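You operate a simulated robot arm through the tools that you are given. There is no shell and no other tool.

Carry out the task below with a simulated robot arm. There is one attempt and no reset: what you move stays moved.

TASK
Put one of the crumpled papers from the top of the bench with drawers on the lens pack there. Push the top left bench drawer shut. Open the bottom left bench drawer, take the red brush and leave it in the inside of the bottom left bench drawer, then shut the drawer. Fetch the orange box and set it on the shelf of the side table. Take the beige box and put it on the shelf of the side table. Push the door of the card cabinet shut. Do these in any order.

The check looks at the end state, three seconds after you hand in, the way a careful person would. Anything else that was tipped, shoved, dropped, spilled or broken makes it a failure.

THE ROBOT
A 6-joint arm with a two-finger parallel gripper on a trunk, on a base that moves. Base frame: it is fixed to the floor where the robot stands at the start and does not move with it; the origin is under the middle of the robot, x ahead of it, y to its left, z up. Readings come in m, rad, newtons and seconds.
With the tool pointing down near the work surface it reaches from about 0.38 to 0.9 m from the robot's upright axis, wherever it stands. Its first joint turns from -2.007 to 2.007 rad. Places, roughly: beige box [-2.5, -0.25, 0.75]; bottom left bench drawer [0.6, 0.3, 0.2]; crumpled paper (7x7x6 cm) [0.9, -0.7, 0.9]; door of the card cabinet [-2.4, -0.9, 0.3]; inside of the bottom left bench drawer [0.7, 0.3, 0.1]; lens pack [0.75, 0.25, 0.75]; orange box [-2.25, 0, 0.75]; red brush (13x6x5 cm) [0.7, -0.7, 0.9]; shelf of the side table [-2, 0.1, 0.3]; top left bench drawer [0.4, 0.3, 0.7]. Payload 3.43 kg.
The tool frame sits at the grasp point between the pads (the TCP): z along the fingers, y along the line on which they close. The tips reach 0.034 m beyond it. Largest opening 0.128 m; finger width 0.024, thickness 0.012; the body of the gripper, 0.048 by 0.13 m, starts 0.096 m behind the TCP.
Orientation is that of the tool frame in the base frame, as a unit quaternion [w, x, y, z]. With the fingers straight down and closing along the base's y, the tool's x points along the base's -x, its y along +y and its z along -z.

THE INTERFACE
- The arm moves only by the tool apply_moves. Its argument "targets" is a list of rows, each a list of 3 entries, a list of its own where there are three numbers: the finger opening in m, from 0 to 0.128, then the shift along the tool's x, y, z in m, then the turn, a rotation vector about the tool's x, y, z in rad. In form: [[hand, [x, y, z], [ax, ay, az]], ...]. A call has 1 to 20 rows; each row shifts and turns the commanded pose from where the row before left it, along the tool's axes as they then stand. Rows are played at 5 a second. More than 0.05 m and 0.15 rad between two rows, or a gripper value outside its range, and nothing of the call is played. A pose out of reach is approached as far as the arm can. The call stops where the force on the tool passes 40 N (or 10 N more than at its start, if that is more) or the arm is blocked; 0.2 s more then pass. Each finger travels about 0.108 m/s and halts on what it meets, pressing with about 27 N; the grip force reading is that of the motor and also rises with nothing between the fingers. The clock runs only during rows and for 0.2 s after the last one: add rows that do not move to give the fingers time. The reply holds the time, the measured pose of the TCP, the force on the tool along the base axes, the opening and the grip force, in the units named above and with some noise, with the torque about the TCP (base axes, N m) and any sound that the robot's microphone picked up.
- Cameras (640 x 400 px; columns grow to the right, rows downward): "scene" is now at [0.0209, 0.1742, 1.288]; the picture's right is [-0.22, -0.98, 0.00], its down [-0.75, 0.17, -0.64] and it looks along [0.63, -0.14, -0.77] (base axes); focal length 214 px, centre (320, 200). "wrist" rides on the gripper at [0.076, -0.011, -0.16] in the tool frame; the picture's right is [0.15, 0.99, 0.00], its down [-0.88, 0.13, -0.46] and it looks along [-0.45, 0.07, 0.89] (tool axes); focal length 234 px, centre (320, 200). There is no depth. A picture from a camera that has moved, and an enlarged one, comes with that camera's place and axes in the base frame and with its lens.
- snapshot(camera): a new picture of that camera. The clock stands still meanwhile.
- slide_trunk(by): moves the trunk up (or, below 0, down) by that many m; the arm and the scene camera ride with it, the base frame stays. It gives what a move gives, with no picture.
- roll_base(legs): drives the robot by 1 to 6 legs, each [ahead, turn to the left] in m and rad, along the robot's own axes; the way and the turn of a leg run together, so that a leg with both is an arc; at most 1.5 m and 3.142 rad a leg. The arm and the cameras ride along, it lands a little off, and it stops where it bumps. It gives what a move gives.
- pan_tilt(pan, tilt): turns the head with the scene camera to pan (to the left, within 1.798 rad either way) and tilt (down, from -0.506 to 1.204), counted from straight ahead of the robot (the tilt from the chest, where the trunk bows). It gives what a move gives.
- enlarge(camera, box): a new picture of the part [left, top, right, bottom] of that camera's present view, enlarged. The clock stands still meanwhile.
- hand_in(): hands the job in; it is judged then, once.

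Nothing tells you exact positions but the pictures and the camera data. Unless the task says otherwise, let go and move clear before handing in.

The tools are called after ">>>" by a JSON object that holds its "fn" and its "kwargs". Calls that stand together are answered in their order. apply_moves: Moves the arm, as the interface text tells. Its arguments: {"type":"object","properties":{"targets":{"type":"array","items":{"type":"array"}}},"required":["targets"]} The other tools are called the same way: slide_trunk (by) moves the trunk up or down; roll_base (legs) drives the base; pan_tilt (pan, tilt) turns the head that bears the scene camera; snapshot (camera) takes a picture; enlarge (camera, box) takes an enlarged picture of a part of a camera's view; hand_in () hands the job in.

At the start:

```text
clock: 0.0
tcp_pos: [0.3915, -0.0258, 1.1318]
orientation: [0.0, 0.001, 1.0, 0.0]
force: [0.3, -0.7, 0.9]
torque: [-0.02, -0.01, -0.03]
finger_gap: 0.128
finger_force: 0.2
trunk travel left (down, up): [-0.575, 0.215]
robot x, y, heading: [0.0009, -0.0034, -0.002]
head pan, tilt (commanded): [-0.22, 0.876]
```

scene: 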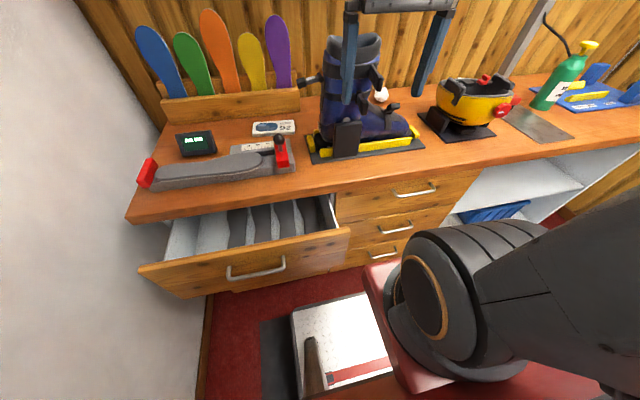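
wrist: 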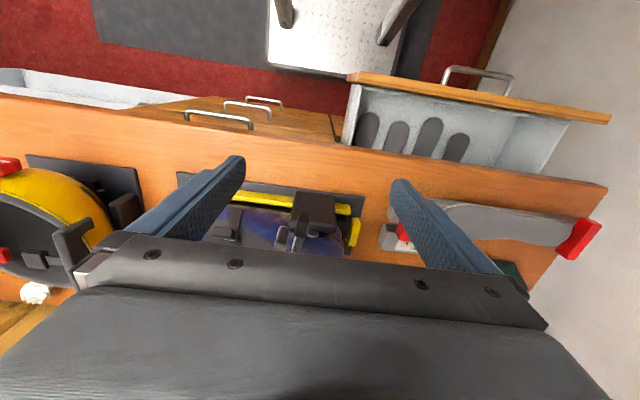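

I see a ski workshop bench with an open top left drawer, boot, lens pack and tools. I'll look around first with the head camera before moving anything.

>>> {"fn": "pan_tilt", "kwargs": {"pan": -0.7, "tilt": 0.6}}

>>> {"fn": "snapshot", "kwargs": {"camera": "scene"}}

>>> {"fn": "pan_tilt", "kwargs": {"pan": 0.3, "tilt": 0.7}}

>>> {"fn": "snapshot", "kwargs": {"camera": "scene"}}

>>> {"fn": "pan_tilt", "kwargs": {"pan": 1.79, "tilt": 0.5}}

>>> {"fn": "snapshot", "kwargs": {"camera": "scene"}}

>>> {"fn": "pan_tilt", "kwargs": {"pan": -1.79, "tilt": 0.5}}

>>> {"fn": "snapshot", "kwargs": {"camera": "scene"}}

```text
clock: 0.9
tcp_pos: [0.3931, -0.0256, 1.13]
orientation: [-0.001, 0.0, 1.0, 0.0]
force: [-0.2, -0.4, 0.3]
torque: [0.02, -0.04, 0.0]
finger_gap: 0.1281
finger_force: 0.0
trunk travel left (down, up): [-0.575, 0.215]
robot x, y, heading: [-0.0013, -0.0015, -0.0]
head pan, tilt (commanded): [-0.7, 0.6]
```

```text
taken
camera scene: at [0.0135, 0.1342, 1.3108], right [-0.64, -0.77, 0.0], down [-0.43, 0.36, -0.82], along [0.63, -0.53, -0.57], focal length 214 px, centre (320, 200)
```

scene: 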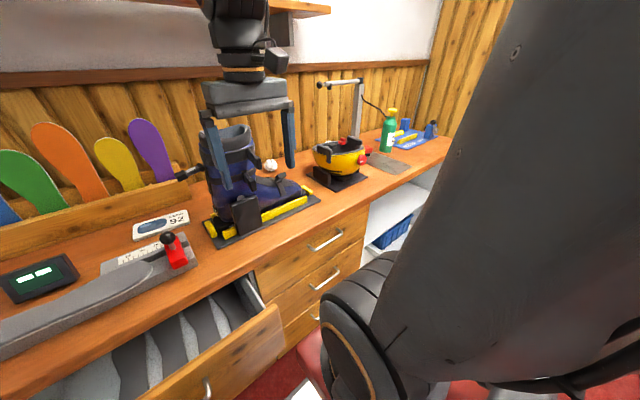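

```text
clock: 2.2
tcp_pos: [0.3929, -0.0251, 1.1314]
orientation: [0.0, -0.001, 1.0, 0.0]
force: [0.6, 0.2, -0.4]
torque: [0.04, -0.02, 0.01]
finger_gap: 0.1279
finger_force: 0.0
trunk travel left (down, up): [-0.575, 0.215]
robot x, y, heading: [-0.004, -0.001, 0.004]
head pan, tilt (commanded): [0.3, 0.7]
```

```text
taken
camera scene: at [0.027, 0.2161, 1.3022], right [0.29, -0.96, 0.0], down [-0.62, -0.19, -0.77], along [0.73, 0.23, -0.64], focal length 214 px, centre (320, 200)
```

scene: 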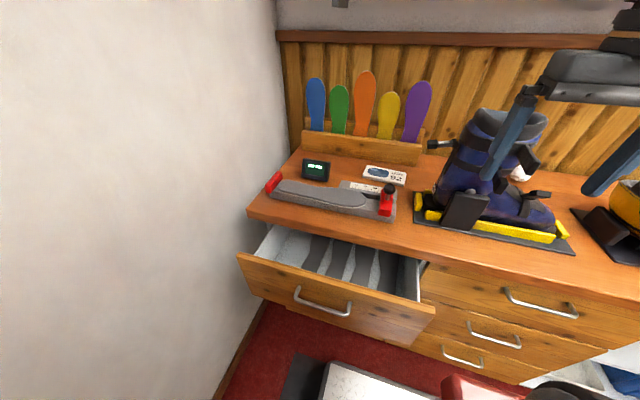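

```text
clock: 3.8
tcp_pos: [0.3921, -0.0257, 1.1313]
orientation: [0.0, 0.0, 1.0, -0.001]
force: [0.2, 0.1, 0.5]
torque: [-0.02, 0.0, 0.02]
finger_gap: 0.128
finger_force: 0.1
trunk travel left (down, up): [-0.575, 0.215]
robot x, y, heading: [0.0024, -0.0075, 0.004]
head pan, tilt (commanded): [1.791, 0.499]
```

```text
taken
camera scene: at [-0.0739, 0.2799, 1.3199], right [0.98, 0.22, 0.0], down [0.1, -0.47, -0.88], along [-0.19, 0.86, -0.48], focal length 214 px, centre (320, 200)
```

scene: 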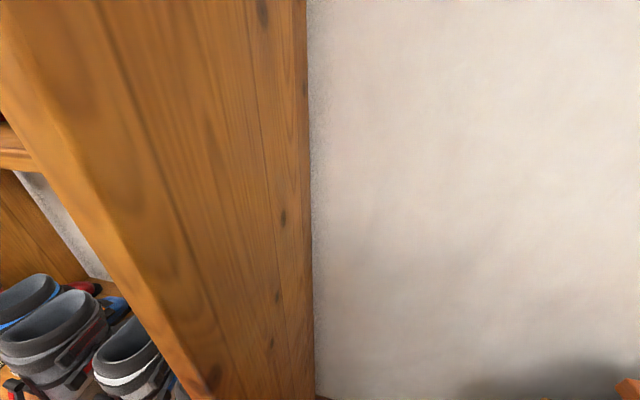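

```text
clock: 6.8
tcp_pos: [0.3923, -0.0264, 1.1312]
orientation: [0.0, 0.0, 1.0, 0.0]
force: [-0.5, -0.2, -0.2]
torque: [-0.01, 0.02, -0.01]
finger_gap: 0.1278
finger_force: 0.0
trunk travel left (down, up): [-0.575, 0.215]
robot x, y, heading: [-0.0028, 0.0009, -0.002]
head pan, tilt (commanded): [-1.791, 0.499]
```

```text
taken
camera scene: at [-0.074, 0.1023, 1.3199], right [-0.98, 0.22, 0.0], down [0.1, 0.47, -0.88], along [-0.19, -0.86, -0.48], focal length 214 px, centre (320, 200)
```

scene: 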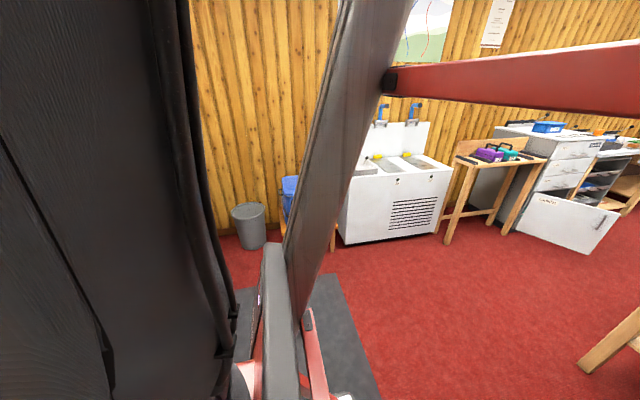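

The yellow item near (0.74,-0.68) seems to be where the brush and another paper lie; I'll zoom in there and on the side area.

>>> {"fn": "enlarge", "kwargs": {"camera": "scene", "box": [430, 90, 640, 260]}}

>>> {"fn": "pan_tilt", "kwargs": {"pan": -0.65, "tilt": 0.6}}

>>> {"fn": "enlarge", "kwargs": {"camera": "scene", "box": [160, 80, 480, 280]}}

```text
2.35 times, centred on (535, 175) of scene
camera zoom: at [-0.074, 0.1023, 1.3199], right [-0.98, 0.22, 0.0], down [0.1, 0.47, -0.88], along [-0.19, -0.86, -0.48], focal length 505 px, centre (-186, 259)
```

zoom: 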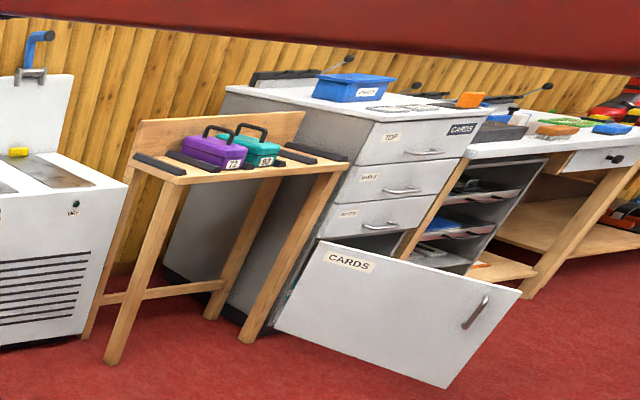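

```text
clock: 8.1
tcp_pos: [0.3922, -0.0262, 1.1305]
orientation: [0.001, 0.0, 1.0, 0.0]
force: [-0.5, -0.3, -0.7]
torque: [-0.01, 0.0, 0.04]
finger_gap: 0.1281
finger_force: 0.1
trunk travel left (down, up): [-0.575, 0.215]
robot x, y, heading: [0.0005, 0.0005, 0.006]
head pan, tilt (commanded): [-0.649, 0.6]
```

```text
2.00 times, centred on (320, 180) of scene
camera zoom: at [0.0162, 0.1376, 1.3108], right [-0.61, -0.8, 0.0], down [-0.45, 0.34, -0.83], along [0.66, -0.5, -0.56], focal length 429 px, centre (320, 240)
```

zoom: 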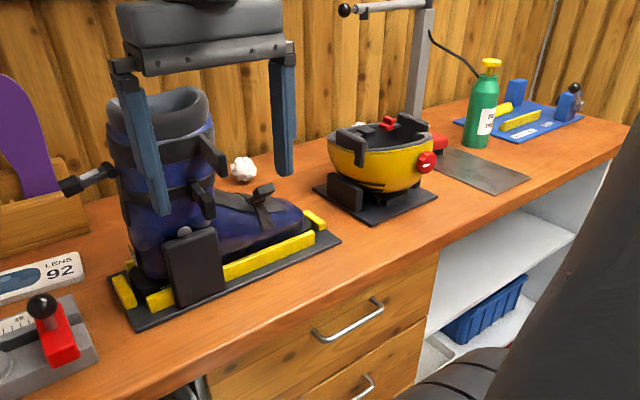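

The lens pack is by the boot fixture on the left; one paper is behind the boot, another seems behind the yellow helmet-like item, and the card cabinet, beige/orange things are behind me. Let me look down at the floor and the left drawers.

>>> {"fn": "pan_tilt", "kwargs": {"pan": 0.3, "tilt": 1.2}}

>>> {"fn": "snapshot", "kwargs": {"camera": "scene"}}

>>> {"fn": "pan_tilt", "kwargs": {"pan": -1.2, "tilt": 0.9}}

>>> {"fn": "snapshot", "kwargs": {"camera": "scene"}}

```text
clock: 9.4
tcp_pos: [0.3921, -0.025, 1.1291]
orientation: [0.0, 0.0, 1.0, 0.0]
force: [0.6, 0.1, 0.1]
torque: [0.0, 0.01, 0.04]
finger_gap: 0.1279
finger_force: 0.0
trunk travel left (down, up): [-0.575, 0.215]
robot x, y, heading: [-0.0003, -0.0037, -0.001]
head pan, tilt (commanded): [0.3, 1.201]
```

```text
taken
camera scene: at [-0.0007, 0.2076, 1.2662], right [0.29, -0.96, 0.0], down [-0.89, -0.27, -0.36], along [0.35, 0.11, -0.93], focal length 214 px, centre (320, 200)
```

scene: 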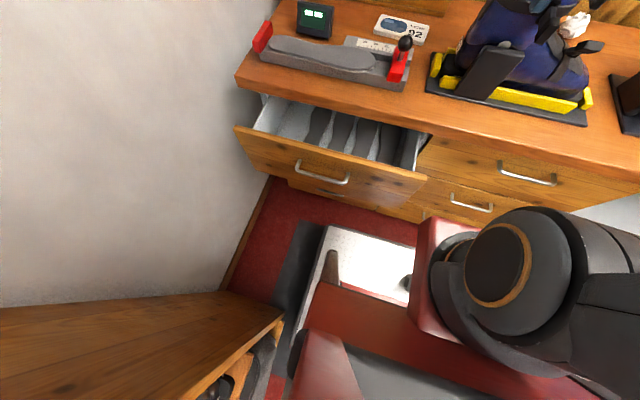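

```text
clock: 11.0
tcp_pos: [0.3918, -0.0264, 1.1315]
orientation: [0.0, 0.0, 1.0, 0.001]
force: [0.1, 0.2, 0.0]
torque: [-0.03, 0.01, -0.01]
finger_gap: 0.1281
finger_force: 0.0
trunk travel left (down, up): [-0.575, 0.215]
robot x, y, heading: [0.0023, -0.0048, -0.006]
head pan, tilt (commanded): [-1.201, 0.901]
```

```text
taken
camera scene: at [-0.0268, 0.1207, 1.286], right [-0.93, -0.36, 0.0], down [-0.28, 0.73, -0.62], along [0.23, -0.58, -0.78], focal length 214 px, centre (320, 200)
```

scene: 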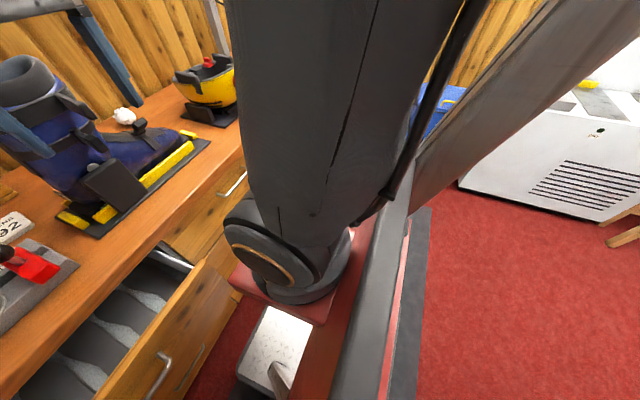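

The robot stands on a floor mat; a boot rack is close on the left rear. I'll back straight up a little to view the drawer stacks.

>>> {"fn": "roll_base", "kwargs": {"legs": [[-0.3, 0]]}}

>>> {"fn": "pan_tilt", "kwargs": {"pan": 0.1, "tilt": 0.8}}

>>> {"fn": "snapshot", "kwargs": {"camera": "scene"}}

```text
clock: 13.0
tcp_pos: [0.0902, -0.0264, 1.1291]
orientation: [0.0, 0.0, 1.0, 0.0]
force: [-0.1, -0.2, 0.0]
torque: [0.0, -0.02, -0.03]
finger_gap: 0.1281
finger_force: 0.0
trunk travel left (down, up): [-0.575, 0.215]
robot x, y, heading: [-0.3028, -0.001, 0.004]
head pan, tilt (commanded): [-1.201, 0.901]
```

```text
clock: 14.5
tcp_pos: [0.0916, -0.0254, 1.1299]
orientation: [0.0, 0.0, 1.0, 0.0]
force: [0.4, -0.5, 0.6]
torque: [0.01, 0.02, -0.01]
finger_gap: 0.128
finger_force: 0.0
trunk travel left (down, up): [-0.575, 0.215]
robot x, y, heading: [-0.3053, 0.0011, 0.002]
head pan, tilt (commanded): [0.099, 0.799]
```

```text
taken
camera scene: at [-0.2757, 0.1989, 1.2939], right [0.1, -0.99, 0.0], down [-0.71, -0.07, -0.7], along [0.69, 0.07, -0.72], focal length 214 px, centre (320, 200)
```

scene: 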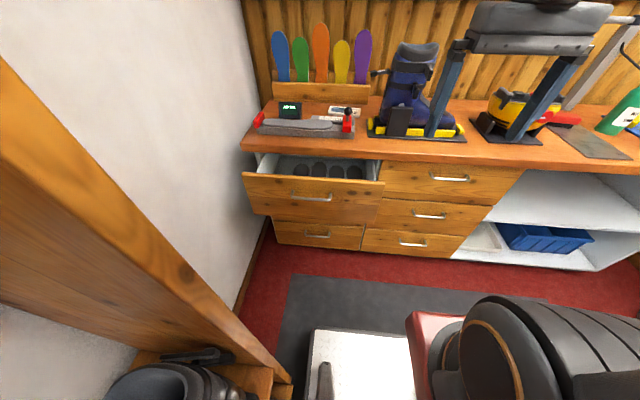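

Now the whole bench face is visible: three left drawers (top open, bottom at z≈0.2). I'll zoom for detail on the helmet fixture and bench face.

>>> {"fn": "enlarge", "kwargs": {"camera": "scene", "box": [440, 60, 640, 190]}}

>>> {"fn": "enlarge", "kwargs": {"camera": "scene", "box": [220, 80, 480, 260]}}

```text
3.08 times, centred on (540, 125) of scene
camera zoom: at [-0.2757, 0.1989, 1.2939], right [0.1, -0.99, 0.0], down [-0.71, -0.07, -0.7], along [0.69, 0.07, -0.72], focal length 660 px, centre (-357, 431)
```

zoom: 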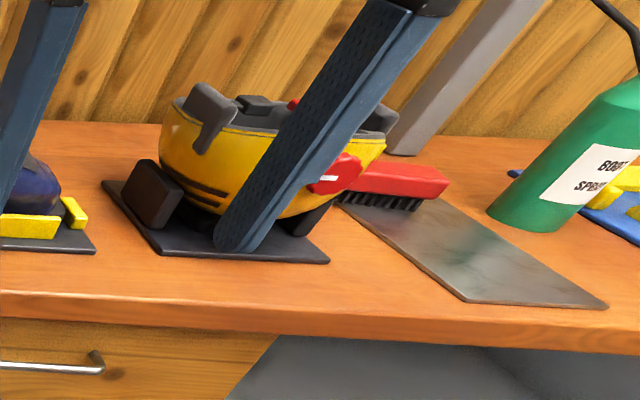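

```text
2.22 times, centred on (350, 170) of scene
camera zoom: at [-0.2757, 0.1989, 1.2939], right [0.1, -0.99, 0.0], down [-0.71, -0.07, -0.7], along [0.69, 0.07, -0.72], focal length 477 px, centre (253, 267)
```

zoom: 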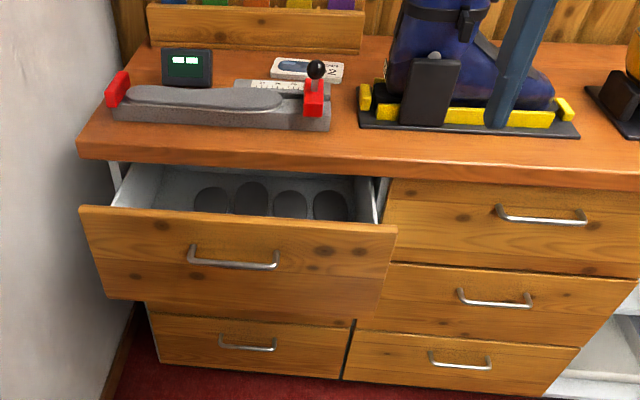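

Triangulating, the bench top is at about z≈0.87, the drawer front at x≈0.30 (z top 0.80, y 0.04–0.54). I'll lower the trunk and tip the tool forward to push the top left drawer shut with closed fingertips.

>>> {"fn": "slide_trunk", "kwargs": {"by": -0.38}}

>>> {"fn": "apply_moves", "kwargs": {"targets": [[0.1, [-0.01, 0, 0], [0, -0.15, 0]], [0.08, [-0.01, 0, 0], [0, -0.15, 0]], [0.05, [-0.01, 0, 0], [0, -0.15, 0]], [0.03, [-0.01, 0, 0], [0, -0.15, 0]]]}}

>>> {"fn": "snapshot", "kwargs": {"camera": "scene"}}

```text
clock: 18.1
tcp_pos: [0.1864, -0.0253, 0.7495]
orientation: [-0.001, 0.0, 1.0, 0.0]
force: [0.0, -0.2, -0.4]
torque: [0.04, 0.06, 0.0]
finger_gap: 0.1278
finger_force: 0.1
trunk travel left (down, up): [-0.195, 0.595]
robot x, y, heading: [-0.3019, -0.0079, -0.001]
head pan, tilt (commanded): [0.099, 0.799]
```

```text
clock: 19.1
tcp_pos: [0.3076, -0.0341, 0.7347]
orientation: [0.296, 0.001, 0.955, -0.001]
force: [0.4, 0.2, -0.3]
torque: [-0.03, -0.02, 0.02]
finger_gap: 0.0299
finger_force: 0.2
out of reach, approached as far as the arm can: row 1, 2, 3, 4
trunk travel left (down, up): [-0.195, 0.595]
robot x, y, heading: [-0.3036, -0.003, -0.001]
head pan, tilt (commanded): [0.099, 0.799]
```

```text
taken
camera scene: at [-0.1699, 0.199, 0.9139], right [0.1, -0.99, 0.0], down [-0.71, -0.07, -0.7], along [0.69, 0.07, -0.72], focal length 214 px, centre (320, 200)
```

scene: 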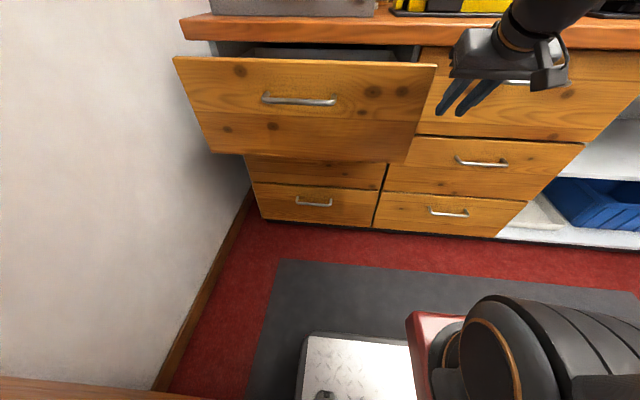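

The trunk slides forward as it lowers, so I'm too near; I'll back up a bit more before tilting the tool further.

>>> {"fn": "roll_base", "kwargs": {"legs": [[-0.2, 0]]}}

>>> {"fn": "apply_moves", "kwargs": {"targets": [[0.02, [0, 0, 0], [0, -0.15, 0]], [0.01, [0, 0, 0], [0, -0.15, 0]], [0.0, [0, 0, 0], [0, -0.15, 0]], [0.0, [0, 0, 0], [0, -0.15, 0]], [0.0, [0, 0, 0], [0, -0.15, 0]], [0.0, [0, 0, 0], [0, -0.15, 0]], [0.0, [0, 0, 0], [0, -0.07, 0]]]}}

>>> {"fn": "snapshot", "kwargs": {"camera": "scene"}}

```text
clock: 20.8
tcp_pos: [0.1041, -0.0311, 0.7336]
orientation: [0.295, 0.0, 0.955, 0.0]
force: [0.3, -0.8, 0.5]
torque: [0.02, -0.03, 0.02]
finger_gap: 0.0301
finger_force: 0.1
trunk travel left (down, up): [-0.195, 0.595]
robot x, y, heading: [-0.5004, -0.0007, 0.0]
head pan, tilt (commanded): [0.099, 0.799]
```

```text
clock: 22.4
tcp_pos: [0.2042, -0.0387, 0.7637]
orientation: [0.667, -0.007, 0.745, 0.024]
force: [0.2, -1.0, 0.1]
torque: [0.02, 0.0, 0.04]
finger_gap: 0.0001
finger_force: 26.5
out of reach, approached as far as the arm can: row 1, 2, 3, 4, 5, 6, 7
trunk travel left (down, up): [-0.195, 0.595]
robot x, y, heading: [-0.5023, -0.0046, 0.006]
head pan, tilt (commanded): [0.099, 0.799]
```

```text
taken
camera scene: at [-0.3723, 0.1989, 0.914], right [0.1, -0.99, 0.0], down [-0.71, -0.07, -0.7], along [0.69, 0.07, -0.72], focal length 214 px, centre (320, 200)
```

scene: 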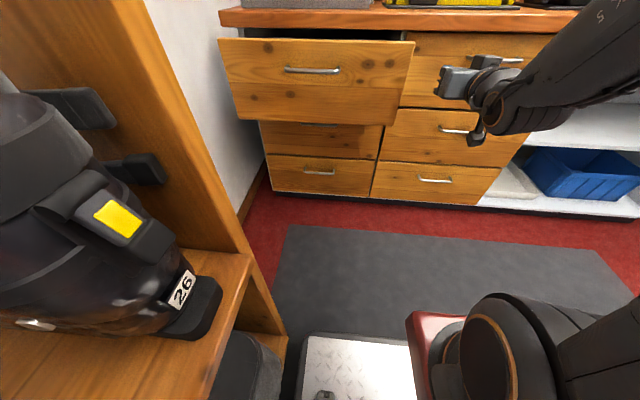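

The tool is nearly horizontal now, at y≈-0.04, right of the open drawer. I'll shift left in front of the drawer face and level.

>>> {"fn": "apply_moves", "kwargs": {"targets": [[0.0, [0.0, 0.05, 0], [0, 0, 0]], [0.0, [0.0, 0.05, 0], [0, 0, 0]], [0.0, [0.0, 0.05, 0], [0, 0, 0]], [0.0, [0.01, 0.05, 0], [0, 0, 0]], [0.0, [0.01, 0.05, 0], [0, 0, 0]], [0.0, [0.01, 0.05, 0], [0, 0, 0]]]}}

>>> {"fn": "snapshot", "kwargs": {"camera": "scene"}}

```text
refused: row 4 steps farther than a row can; nothing moved
```

```text
taken
camera scene: at [-0.3723, 0.1989, 0.914], right [0.1, -0.99, 0.0], down [-0.71, -0.07, -0.7], along [0.69, 0.07, -0.72], focal length 214 px, centre (320, 200)
```

scene: 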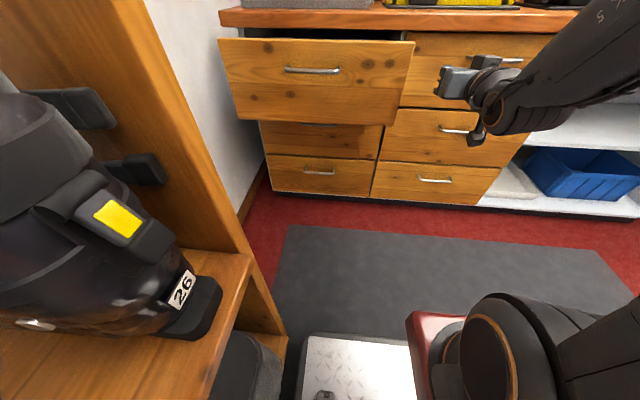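

>>> {"fn": "apply_moves", "kwargs": {"targets": [[0.0, [0.0, 0.045, 0], [0, 0, 0]], [0.0, [0.0, 0.045, 0], [0, 0, 0]], [0.0, [0.0, 0.045, 0], [0, 0, 0]], [0.0, [0.01, 0.045, 0], [0, 0, 0]], [0.0, [0.01, 0.045, 0], [0, 0, 0]], [0.0, [0.01, 0.045, 0], [0, 0, 0]]]}}

>>> {"fn": "snapshot", "kwargs": {"camera": "scene"}}

```text
clock: 23.8
tcp_pos: [0.2024, -0.0355, 0.7722]
orientation: [0.665, -0.007, 0.746, 0.024]
force: [0.7, 0.5, 0.0]
torque: [0.01, 0.02, 0.01]
finger_gap: 0.0002
finger_force: 27.2
out of reach, approached as far as the arm can: row 1, 2, 3, 4, 5, 6
trunk travel left (down, up): [-0.195, 0.595]
robot x, y, heading: [-0.5036, -0.0035, 0.002]
head pan, tilt (commanded): [0.099, 0.799]
```

```text
taken
camera scene: at [-0.3722, 0.1989, 0.9139], right [0.1, -0.99, 0.0], down [-0.71, -0.07, -0.7], along [0.69, 0.07, -0.72], focal length 214 px, centre (320, 200)
```

scene: 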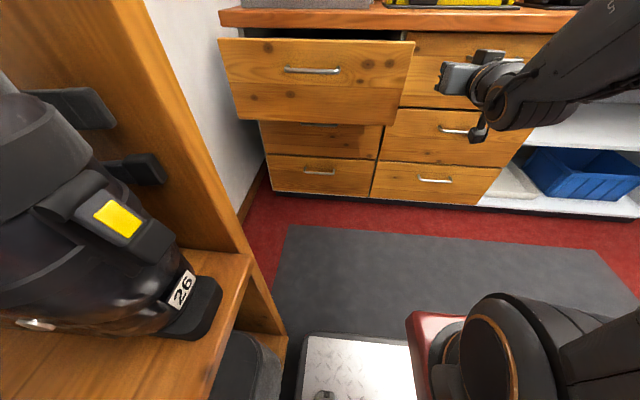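

The commanded pose was too close in; I'll advance it along the tool's z so that it comes into reach.

>>> {"fn": "apply_moves", "kwargs": {"targets": [[0.0, [0.0, 0, 0.04], [0, 0, 0]], [0.0, [0.0, 0, 0.04], [0, 0, 0]], [0.0, [0.0, 0, 0.04], [0, 0, 0]], [0.0, [0, 0, 0.03], [0, 0, 0]]]}}

>>> {"fn": "snapshot", "kwargs": {"camera": "scene"}}

```text
clock: 24.8
tcp_pos: [0.3477, -0.0526, 0.7595]
orientation: [0.665, -0.009, 0.746, 0.026]
force: [0.8, -0.2, 0.3]
torque: [0.0, 0.01, -0.02]
finger_gap: 0.0001
finger_force: 26.5
out of reach, approached as far as the arm can: row 1, 2, 3, 4
trunk travel left (down, up): [-0.195, 0.595]
robot x, y, heading: [-0.5014, -0.0014, 0.005]
head pan, tilt (commanded): [0.099, 0.799]
```

```text
taken
camera scene: at [-0.3724, 0.1989, 0.914], right [0.1, -0.99, 0.0], down [-0.71, -0.07, -0.7], along [0.69, 0.07, -0.72], focal length 214 px, centre (320, 200)
```

scene: 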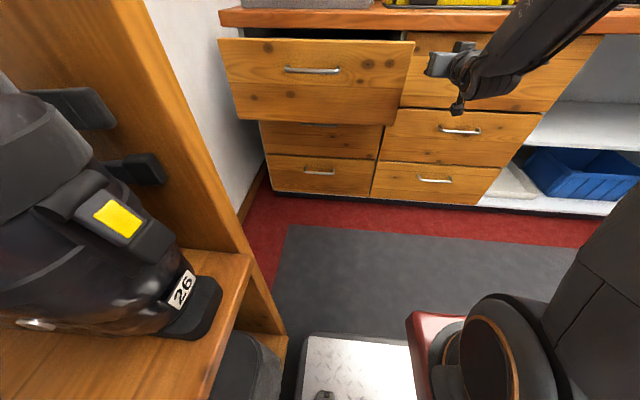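

The arm isn't following in y; the last bit of tilt seems beyond a joint limit. I'll back off along the tool axis and reduce the tilt to see what frees up.

>>> {"fn": "apply_moves", "kwargs": {"targets": [[0.0, [0.0, 0, -0.03], [0, 0.1, 0]], [0.0, [0.0, 0, -0.03], [0, 0.1, 0]], [0.0, [0.0, 0, 0], [0, 0.1, 0]], [0.0, [0, 0, 0], [0, 0.1, 0]]]}}

>>> {"fn": "apply_moves", "kwargs": {"targets": [[0.0, [0.0, 0, 0], [0, 0, 0]]]}}

```text
clock: 25.8
tcp_pos: [0.2879, -0.055, 0.7685]
orientation: [0.504, -0.009, 0.863, 0.02]
force: [0.3, -0.4, -0.2]
torque: [0.0, -0.05, 0.01]
finger_gap: 0.0
finger_force: 27.3
trunk travel left (down, up): [-0.195, 0.595]
robot x, y, heading: [-0.5063, -0.0026, 0.006]
head pan, tilt (commanded): [0.099, 0.799]
```

```text
clock: 26.1
tcp_pos: [0.2885, -0.0555, 0.77]
orientation: [0.504, -0.01, 0.863, 0.021]
force: [0.0, 0.4, 0.7]
torque: [-0.01, -0.01, 0.0]
finger_gap: 0.0
finger_force: 27.0
trunk travel left (down, up): [-0.195, 0.595]
robot x, y, heading: [-0.5049, -0.0019, 0.006]
head pan, tilt (commanded): [0.099, 0.799]
```

Good, at about 60° tilt the arm obeys. Now retract a little, then slide left in front of the drawer.

>>> {"fn": "apply_moves", "kwargs": {"targets": [[0.0, [0.033, 0, -0.027], [0, 0, 0]], [0.0, [0.033, 0, -0.027], [0, 0, 0]], [0.0, [0.0, 0.045, 0], [0, 0, 0]], [0.0, [0, 0.045, 0], [0, 0, 0]], [0.0, [0, 0.045, 0], [0, 0, 0]], [0.0, [0, 0.045, 0], [0, 0, 0]], [0.0, [0, 0.045, 0], [0, 0, 0]], [0.0, [0, 0.045, 0], [0, 0, 0]], [0.0, [0, 0.045, 0], [0, 0, 0]]]}}

>>> {"fn": "snapshot", "kwargs": {"camera": "scene"}}

>>> {"fn": "snapshot", "kwargs": {"camera": "wrist"}}

```text
clock: 28.1
tcp_pos: [0.192, 0.0765, 0.7091]
orientation: [0.448, -0.034, 0.891, 0.066]
force: [0.6, -0.1, -0.4]
torque: [-0.01, 0.01, 0.03]
finger_gap: 0.0002
finger_force: 27.1
out of reach, approached as far as the arm can: row 4, 5, 6, 7, 8, 9
trunk travel left (down, up): [-0.195, 0.595]
robot x, y, heading: [-0.5041, -0.006, 0.0]
head pan, tilt (commanded): [0.099, 0.799]
```

```text
taken
camera scene: at [-0.3723, 0.1989, 0.9139], right [0.1, -0.99, 0.0], down [-0.71, -0.07, -0.7], along [0.69, 0.07, -0.72], focal length 214 px, centre (320, 200)
```

scene: 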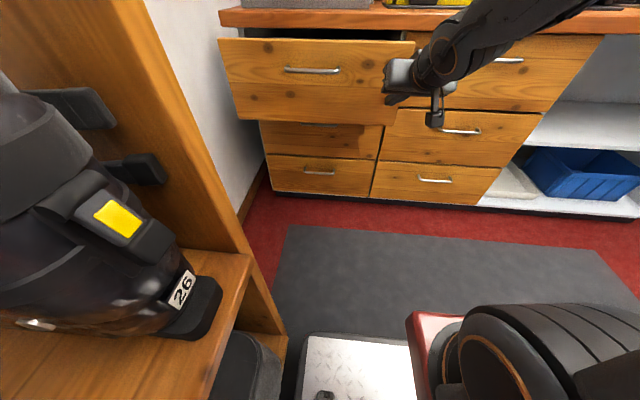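

```text
taken
camera wrist: at [0.0212, 0.042, 0.7414], right [-0.21, 0.98, -0.03], down [0.15, 0.06, 0.99], along [0.97, 0.2, -0.16], focal length 234 px, centre (320, 200)
```

wrist: 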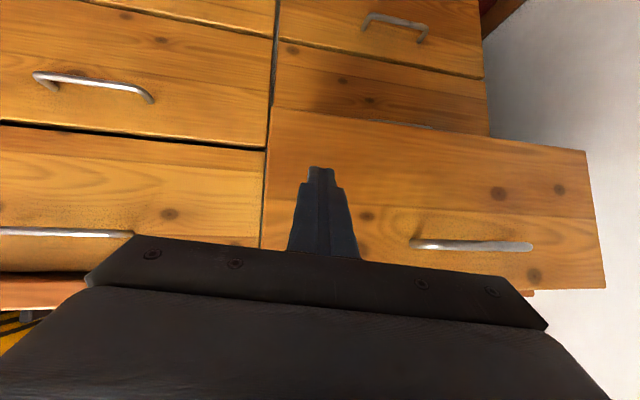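

The tool is now in front of the drawer's right part (y≈0.08), which is fine for pushing. I'll push along +x in small steps.

>>> {"fn": "apply_moves", "kwargs": {"targets": [[0.0, [-0.0235, -0.008, 0.0314], [0, 0, 0]], [0.0, [-0.0235, -0.008, 0.0314], [0, 0, 0]], [0.0, [-0.0235, -0.008, 0.0314], [0, 0, 0]]]}}

>>> {"fn": "snapshot", "kwargs": {"camera": "scene"}}

>>> {"fn": "snapshot", "kwargs": {"camera": "wrist"}}

```text
clock: 28.9
tcp_pos: [0.3194, 0.0447, 0.7212]
orientation: [0.471, -0.023, 0.881, 0.048]
force: [0.0, -0.2, 0.3]
torque: [0.03, 0.03, 0.0]
finger_gap: 0.0
finger_force: 27.2
out of reach, approached as far as the arm can: row 1
trunk travel left (down, up): [-0.195, 0.595]
robot x, y, heading: [-0.4995, -0.0038, 0.004]
head pan, tilt (commanded): [0.099, 0.799]
```

```text
taken
camera scene: at [-0.3724, 0.1989, 0.914], right [0.1, -0.99, 0.0], down [-0.71, -0.07, -0.7], along [0.69, 0.07, -0.72], focal length 214 px, centre (320, 200)
```

scene: 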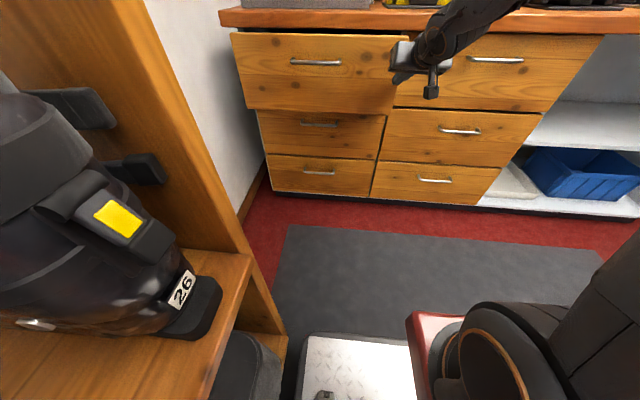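

```text
taken
camera wrist: at [0.1455, 0.017, 0.7443], right [-0.17, 0.98, -0.06], down [0.1, 0.08, 0.99], along [0.98, 0.16, -0.11], focal length 234 px, centre (320, 200)
```

wrist: 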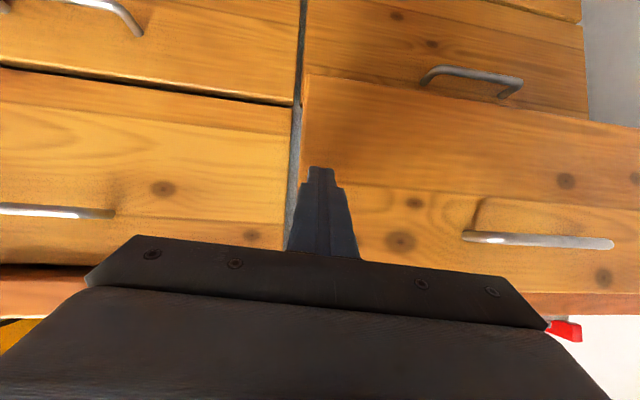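

The drawer is sliding in. I'll shift left a bit for a better contact point, then continue pushing.

>>> {"fn": "apply_moves", "kwargs": {"targets": [[0.0, [0.01, 0.0, -0.015], [0, 0, 0]], [0.0, [0.0, 0.045, 0.0], [0, 0, 0]], [0.0, [0, 0.03, 0.0], [0, 0, 0]], [0.0, [-0.02, -0.004, 0.03], [0, 0, 0]], [0.0, [-0.02, -0.004, 0.03], [0, 0, 0]]]}}

>>> {"fn": "snapshot", "kwargs": {"camera": "scene"}}

>>> {"fn": "snapshot", "kwargs": {"camera": "wrist"}}

```text
clock: 30.1
tcp_pos: [0.3707, 0.0783, 0.7188]
orientation: [0.471, -0.024, 0.881, 0.049]
force: [0.4, 0.1, 0.6]
torque: [0.0, 0.01, 0.0]
finger_gap: 0.0001
finger_force: 27.2
out of reach, approached as far as the arm can: row 2, 3, 4
trunk travel left (down, up): [-0.195, 0.595]
robot x, y, heading: [-0.5057, -0.0028, 0.006]
head pan, tilt (commanded): [0.099, 0.799]
```

```text
taken
camera scene: at [-0.3724, 0.1989, 0.914], right [0.1, -0.99, 0.0], down [-0.71, -0.07, -0.7], along [0.69, 0.07, -0.72], focal length 214 px, centre (320, 200)
```

scene: 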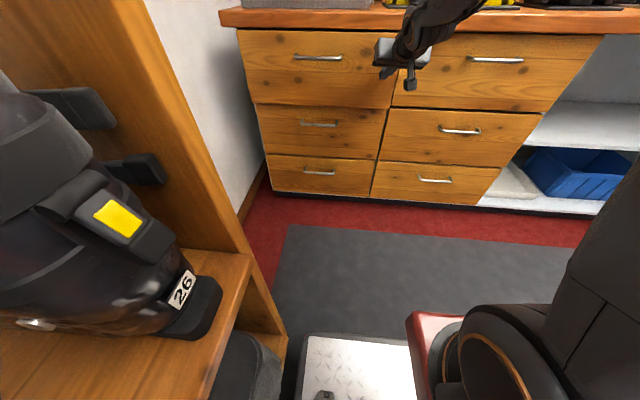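

```text
taken
camera wrist: at [0.1971, 0.0506, 0.7424], right [-0.17, 0.98, -0.06], down [0.1, 0.08, 0.99], along [0.98, 0.16, -0.11], focal length 234 px, centre (320, 200)
```

wrist: 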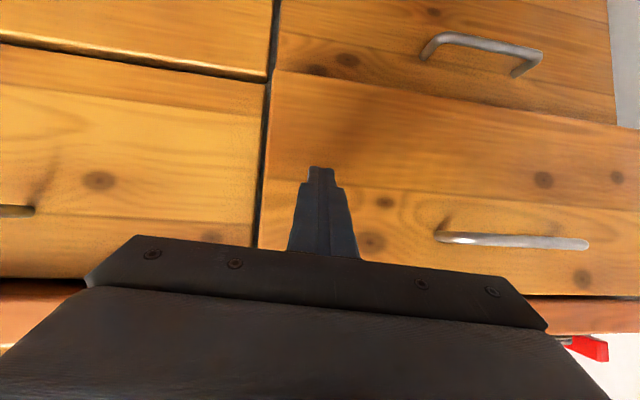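

Nearly flush now; I keep pushing gently until contact force builds up.

>>> {"fn": "apply_moves", "kwargs": {"targets": [[0.0, [-0.01, -0.002, 0.015], [0, 0, 0]], [0.0, [-0.01, -0.002, 0.015], [0, 0, 0]], [0.0, [-0.01, -0.002, 0.015], [0, 0, 0]], [0.0, [-0.01, -0.002, 0.015], [0, 0, 0]]]}}

>>> {"fn": "snapshot", "kwargs": {"camera": "scene"}}

>>> {"fn": "snapshot", "kwargs": {"camera": "wrist"}}

```text
clock: 31.0
tcp_pos: [0.4196, 0.0773, 0.7173]
orientation: [0.471, -0.024, 0.881, 0.048]
force: [-21.2, -1.1, 8.8]
torque: [-0.07, -0.09, -0.12]
finger_gap: 0.0
finger_force: 26.2
trunk travel left (down, up): [-0.195, 0.595]
robot x, y, heading: [-0.5, -0.0027, 0.001]
head pan, tilt (commanded): [0.099, 0.799]
stopped in row 4: the force on the tool passed its limit at 64 N (the readings are from after the stop); the commanded pose is now the measured one
```

```text
taken
camera scene: at [-0.3735, 0.1989, 0.9142], right [0.1, -0.99, 0.0], down [-0.71, -0.07, -0.7], along [0.69, 0.07, -0.72], focal length 214 px, centre (320, 200)
```

scene: 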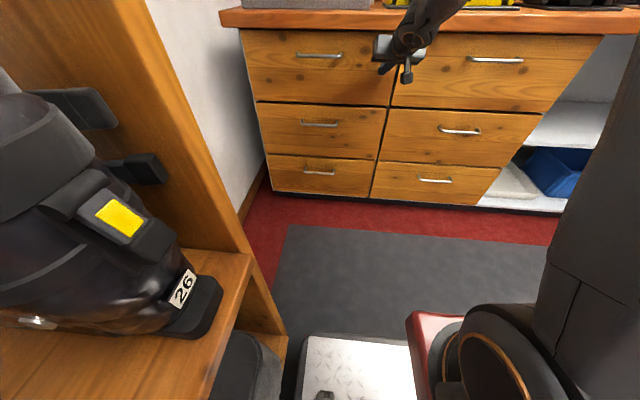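

```text
taken
camera wrist: at [0.2466, 0.0499, 0.7421], right [-0.17, 0.98, -0.06], down [0.1, 0.08, 0.99], along [0.98, 0.16, -0.11], focal length 234 px, centre (320, 200)
```

wrist: 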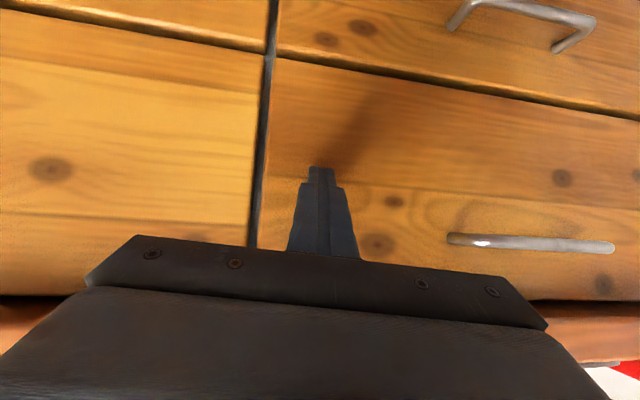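

The top left drawer is shut (fronts at x≈0.447). Next I back off, lower the trunk, and get set to grip the bottom left handle, which I place at about (0.415, 0.283, 0.287).

>>> {"fn": "apply_moves", "kwargs": {"targets": [[0.0, [0.0218, 0.0064, -0.0326], [0, 0, 0]]]}}

>>> {"fn": "roll_base", "kwargs": {"legs": [[-0.12, 0]]}}

>>> {"fn": "slide_trunk", "kwargs": {"by": -0.19}}

>>> {"fn": "snapshot", "kwargs": {"camera": "scene"}}

>>> {"fn": "snapshot", "kwargs": {"camera": "wrist"}}

```text
clock: 31.4
tcp_pos: [0.3825, 0.0798, 0.7145]
orientation: [0.468, -0.025, 0.882, 0.047]
force: [-0.6, 0.1, 0.1]
torque: [0.01, 0.0, 0.0]
finger_gap: 0.0
finger_force: 27.1
trunk travel left (down, up): [-0.195, 0.595]
robot x, y, heading: [-0.5023, -0.0037, -0.004]
head pan, tilt (commanded): [0.099, 0.799]
```

```text
clock: 32.6
tcp_pos: [0.2626, 0.0812, 0.716]
orientation: [0.469, -0.024, 0.881, 0.048]
force: [0.2, 0.4, 0.1]
torque: [0.01, 0.03, 0.01]
finger_gap: 0.0
finger_force: 27.0
trunk travel left (down, up): [-0.195, 0.595]
robot x, y, heading: [-0.6197, -0.0066, 0.004]
head pan, tilt (commanded): [0.099, 0.799]
```

```text
clock: 34.7
tcp_pos: [0.2635, 0.0797, 0.5274]
orientation: [0.468, -0.026, 0.882, 0.052]
force: [0.7, -0.4, -0.3]
torque: [0.0, 0.02, 0.02]
finger_gap: 0.0001
finger_force: 26.9
trunk travel left (down, up): [-0.005, 0.785]
robot x, y, heading: [-0.6201, -0.0013, 0.005]
head pan, tilt (commanded): [0.099, 0.799]
```

```text
taken
camera scene: at [-0.4392, 0.1988, 0.724], right [0.1, -0.99, 0.0], down [-0.71, -0.07, -0.7], along [0.69, 0.07, -0.72], focal length 214 px, centre (320, 200)
```

scene: 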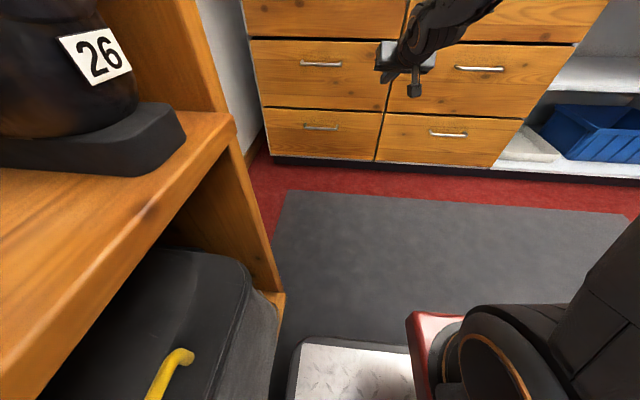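

```text
taken
camera wrist: at [0.0897, 0.0497, 0.5531], right [-0.18, 0.98, -0.05], down [0.11, 0.07, 0.99], along [0.98, 0.17, -0.12], focal length 234 px, centre (320, 200)
```

wrist: 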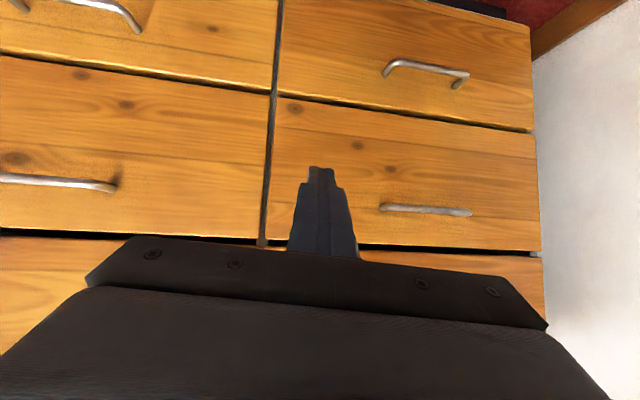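

The bottom handle is consistently at about (0.42, 0.28, 0.276). I'll roll the tool 90° so the fingers close vertically around the bar, opening slightly.

>>> {"fn": "apply_moves", "kwargs": {"targets": [[0.02, [0, 0, 0], [0, 0, 0.15]], [0.04, [0, 0, 0], [0, 0, 0.15]], [0.05, [0, 0, 0], [0, 0, 0.15]], [0.05, [0, 0, 0], [0, 0, 0.15]], [0.05, [0, 0, 0], [0, 0, 0.15]], [0.05, [0, 0, 0], [0, 0, 0.15]], [0.05, [0, 0, 0], [0, 0, 0.15]], [0.05, [0, 0, 0], [0, 0, 0.15]], [0.05, [0, 0, 0], [0, 0, 0.15]], [0.05, [0, 0, 0], [0, 0, 0.15]], [0.05, [0, 0, 0], [0, 0, 0.07]]]}}

>>> {"fn": "snapshot", "kwargs": {"camera": "scene"}}

>>> {"fn": "snapshot", "kwargs": {"camera": "wrist"}}

```text
clock: 37.1
tcp_pos: [0.2621, 0.0784, 0.527]
orientation: [0.294, 0.605, 0.642, 0.368]
force: [-1.1, 0.1, 0.1]
torque: [0.02, 0.01, -0.02]
finger_gap: 0.05
finger_force: 0.0
trunk travel left (down, up): [-0.005, 0.785]
robot x, y, heading: [-0.6228, -0.0037, 0.01]
head pan, tilt (commanded): [0.099, 0.799]
```

```text
taken
camera scene: at [-0.4392, 0.1988, 0.7239], right [0.1, -0.99, 0.0], down [-0.71, -0.07, -0.7], along [0.69, 0.07, -0.72], focal length 214 px, centre (320, 200)
```

scene: 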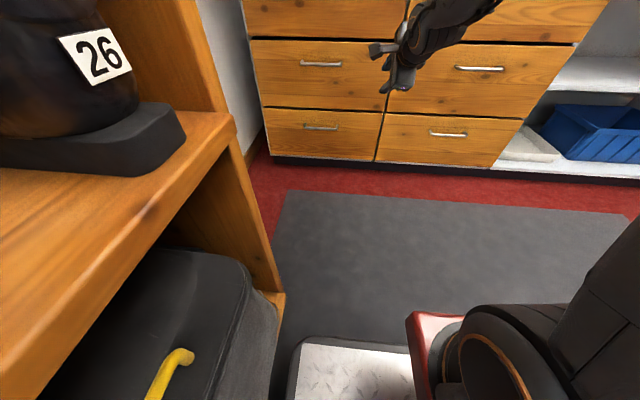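

```text
taken
camera wrist: at [0.1174, 0.1356, 0.6121], right [0.54, 0.14, 0.83], down [-0.22, -0.93, 0.3], along [0.81, -0.34, -0.47], focal length 234 px, centre (320, 200)
```

wrist: 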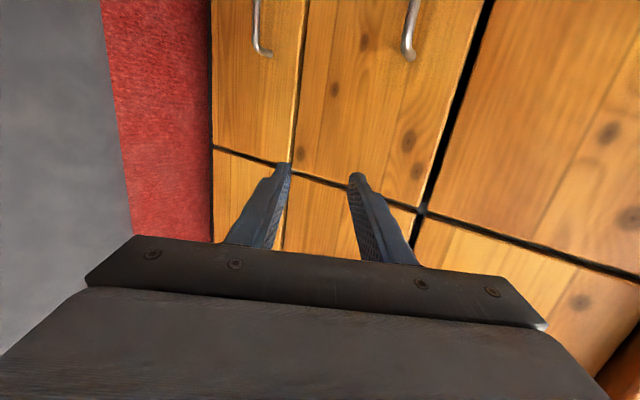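

Roll works well. Now moving to a pre-grasp point short of the bar.

>>> {"fn": "apply_moves", "kwargs": {"targets": [[0.05, [0.024, -0.0171, 0.029], [0, 0, 0]], [0.05, [0.024, -0.0171, 0.029], [0, 0, 0]], [0.05, [0.024, -0.0171, 0.029], [0, 0, 0]], [0.05, [0.024, -0.0171, 0.029], [0, 0, 0]], [0.05, [0.024, -0.0171, 0.029], [0, 0, 0]], [0.05, [0.024, -0.0171, 0.029], [0, 0, 0]], [0.05, [0.024, -0.0171, 0.029], [0, 0, 0]]]}}

>>> {"fn": "snapshot", "kwargs": {"camera": "scene"}}

>>> {"fn": "snapshot", "kwargs": {"camera": "wrist"}}

```text
clock: 38.7
tcp_pos: [0.3902, 0.1617, 0.3746]
orientation: [0.254, 0.593, 0.662, 0.381]
force: [0.7, -0.1, 0.2]
torque: [0.01, 0.01, 0.02]
finger_gap: 0.05
finger_force: 0.0
out of reach, approached as far as the arm can: row 1, 2, 3, 4, 5, 6, 7
trunk travel left (down, up): [-0.005, 0.785]
robot x, y, heading: [-0.6219, -0.004, 0.003]
head pan, tilt (commanded): [0.099, 0.799]
```

```text
taken
camera scene: at [-0.4393, 0.1988, 0.7239], right [0.1, -0.99, 0.0], down [-0.71, -0.07, -0.7], along [0.69, 0.07, -0.72], focal length 214 px, centre (320, 200)
```

scene: 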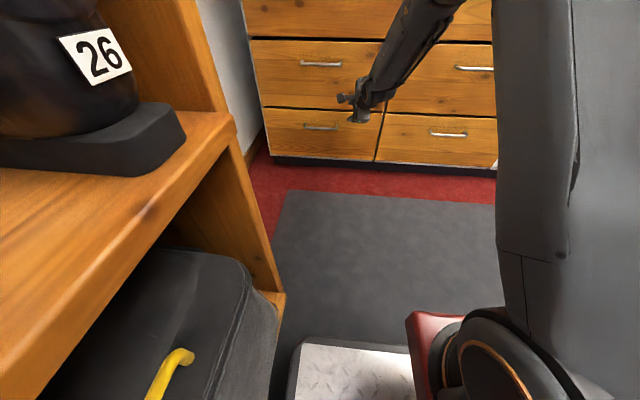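

```text
taken
camera wrist: at [0.2439, 0.2028, 0.4667], right [0.56, 0.15, 0.81], down [-0.13, -0.95, 0.27], along [0.82, -0.26, -0.52], focal length 234 px, centre (320, 200)
```

wrist: 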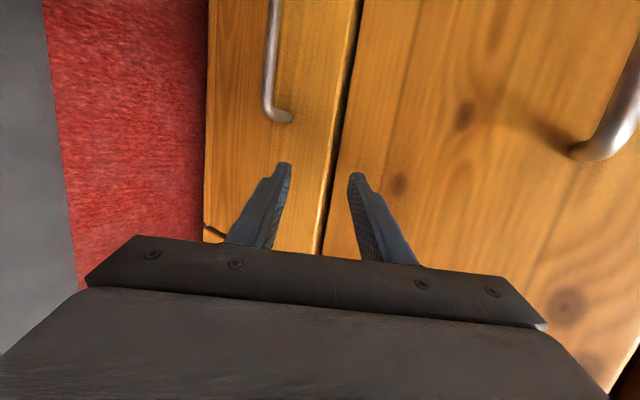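

The wrist prefers to yaw along the reach direction, so I'll yaw left a little while shifting left to the handle.

>>> {"fn": "apply_moves", "kwargs": {"targets": [[0.05, [0.0, 0.0, -0.02], [0.006, 0.04, -0.029]], [0.05, [0.029, -0.02, 0.01], [0.006, 0.04, -0.029]], [0.05, [0.029, -0.02, 0.01], [0.006, 0.04, -0.029]], [0.05, [0.029, -0.02, 0.01], [0.006, 0.04, -0.029]]]}}

>>> {"fn": "snapshot", "kwargs": {"camera": "wrist"}}

```text
clock: 39.7
tcp_pos: [0.3408, 0.2461, 0.3279]
orientation: [0.231, 0.53, 0.712, 0.399]
force: [0.0, 0.5, 1.3]
torque: [0.01, 0.0, 0.02]
finger_gap: 0.0499
finger_force: 0.2
trunk travel left (down, up): [-0.005, 0.785]
robot x, y, heading: [-0.6253, -0.0036, 0.008]
head pan, tilt (commanded): [0.099, 0.799]
```

```text
taken
camera wrist: at [0.1888, 0.264, 0.4168], right [0.52, 0.26, 0.82], down [0.02, -0.96, 0.29], along [0.86, -0.13, -0.5], focal length 234 px, centre (320, 200)
```

wrist: 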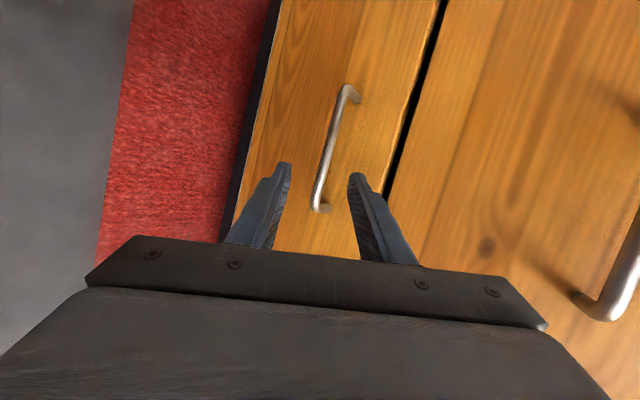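

The bar lies straight ahead between the fingers. I'll advance onto it and close.

>>> {"fn": "apply_moves", "kwargs": {"targets": [[0.042, [0.0026, 0.0037, 0.0261], [0, 0, 0]], [0.042, [0.0026, 0.0037, 0.0261], [0, 0, 0]], [0.042, [0.0026, 0.0037, 0.0261], [0, 0, 0]]]}}

>>> {"fn": "snapshot", "kwargs": {"camera": "wrist"}}

>>> {"fn": "enlarge", "kwargs": {"camera": "scene", "box": [260, 60, 440, 180]}}

```text
clock: 40.5
tcp_pos: [0.4021, 0.2791, 0.2909]
orientation: [0.231, 0.529, 0.712, 0.399]
force: [0.9, -0.5, 0.8]
torque: [-0.01, 0.01, -0.02]
finger_gap: 0.042
finger_force: 0.0
trunk travel left (down, up): [-0.005, 0.785]
robot x, y, heading: [-0.6234, -0.0046, 0.004]
head pan, tilt (commanded): [0.099, 0.799]
```

```text
taken
camera wrist: at [0.2518, 0.2979, 0.3809], right [0.52, 0.26, 0.82], down [0.02, -0.96, 0.29], along [0.86, -0.13, -0.5], focal length 234 px, centre (320, 200)
```

wrist: 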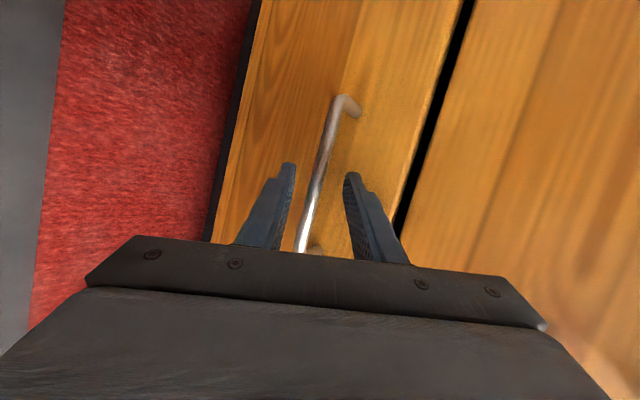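

```text
3.33 times, centred on (350, 120) of scene
camera zoom: at [-0.4392, 0.1988, 0.7239], right [0.1, -0.99, 0.0], down [-0.71, -0.07, -0.7], along [0.69, 0.07, -0.72], focal length 715 px, centre (220, 467)
```

zoom: 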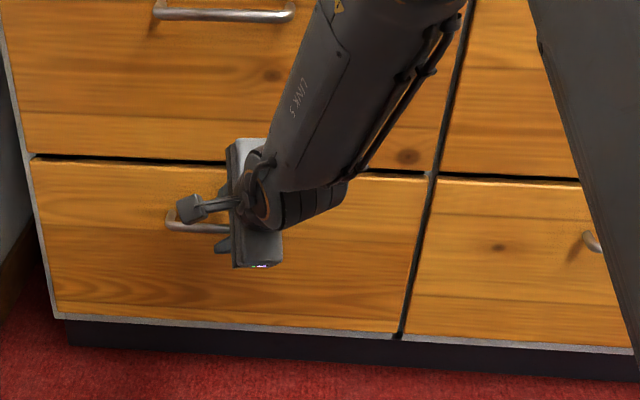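

The bar is between the fingers; closing on it.

>>> {"fn": "apply_moves", "kwargs": {"targets": [[0.0, [0, 0, 0], [0, 0, 0]], [0.0, [0, 0, 0], [0, 0, 0]], [0.0, [0, 0, 0], [0, 0, 0]]]}}

>>> {"fn": "snapshot", "kwargs": {"camera": "wrist"}}

```text
clock: 41.3
tcp_pos: [0.4035, 0.2788, 0.2886]
orientation: [0.23, 0.531, 0.712, 0.397]
force: [-14.6, -2.6, -10.0]
torque: [0.84, 0.39, -0.82]
finger_gap: 0.0146
finger_force: 45.1
trunk travel left (down, up): [-0.005, 0.785]
robot x, y, heading: [-0.6274, -0.005, 0.001]
head pan, tilt (commanded): [0.099, 0.799]
```

```text
taken
camera wrist: at [0.2509, 0.2979, 0.3794], right [0.52, 0.26, 0.82], down [0.02, -0.96, 0.29], along [0.85, -0.13, -0.5], focal length 234 px, centre (320, 200)
```

wrist: 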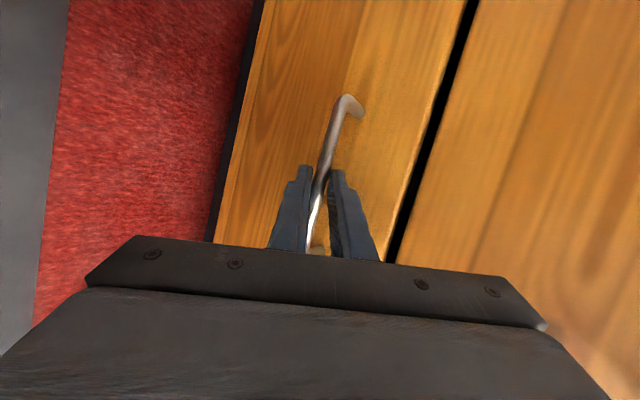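

The handle is gripped. I'll pull the drawer open by driving straight back.

>>> {"fn": "roll_base", "kwargs": {"legs": [[-0.1, 0]]}}

>>> {"fn": "snapshot", "kwargs": {"camera": "scene"}}

```text
clock: 42.5
tcp_pos: [0.3032, 0.2783, 0.288]
orientation: [0.23, 0.531, 0.712, 0.398]
force: [-0.3, 3.0, -24.2]
torque: [0.83, 0.4, -0.66]
finger_gap: 0.0148
finger_force: 44.8
trunk travel left (down, up): [-0.005, 0.785]
robot x, y, heading: [-0.7225, -0.0042, 0.0]
head pan, tilt (commanded): [0.099, 0.799]
```

```text
taken
camera scene: at [-0.5387, 0.1987, 0.7236], right [0.1, -0.99, 0.0], down [-0.71, -0.07, -0.7], along [0.69, 0.07, -0.72], focal length 214 px, centre (320, 200)
```

scene: 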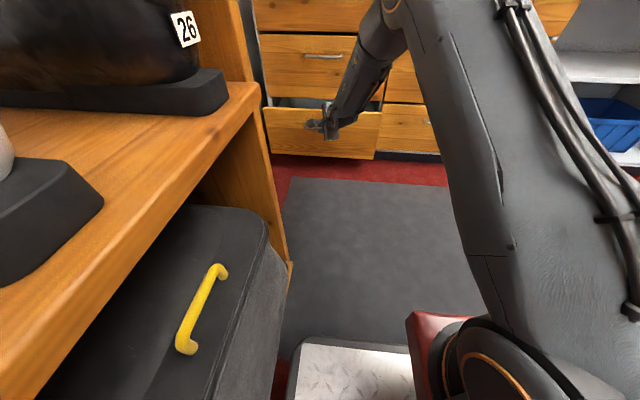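

It is opening nicely. A further pull of 0.19 m.

>>> {"fn": "roll_base", "kwargs": {"legs": [[-0.19, 0]]}}

>>> {"fn": "snapshot", "kwargs": {"camera": "scene"}}

```text
clock: 44.0
tcp_pos: [0.112, 0.2798, 0.2884]
orientation: [0.229, 0.53, 0.713, 0.398]
force: [-1.3, 17.9, -13.5]
torque: [1.02, 0.3, -0.57]
finger_gap: 0.0146
finger_force: 44.9
trunk travel left (down, up): [-0.005, 0.785]
robot x, y, heading: [-0.9124, -0.006, 0.008]
head pan, tilt (commanded): [0.099, 0.799]
```

```text
taken
camera scene: at [-0.7289, 0.1982, 0.7237], right [0.11, -0.99, 0.0], down [-0.71, -0.08, -0.7], along [0.69, 0.07, -0.72], focal length 214 px, centre (320, 200)
```

scene: 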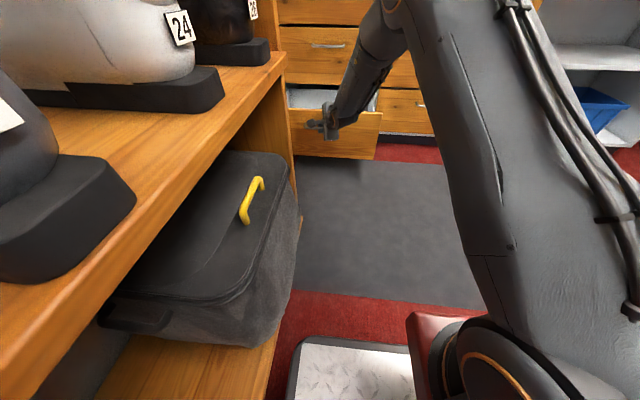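

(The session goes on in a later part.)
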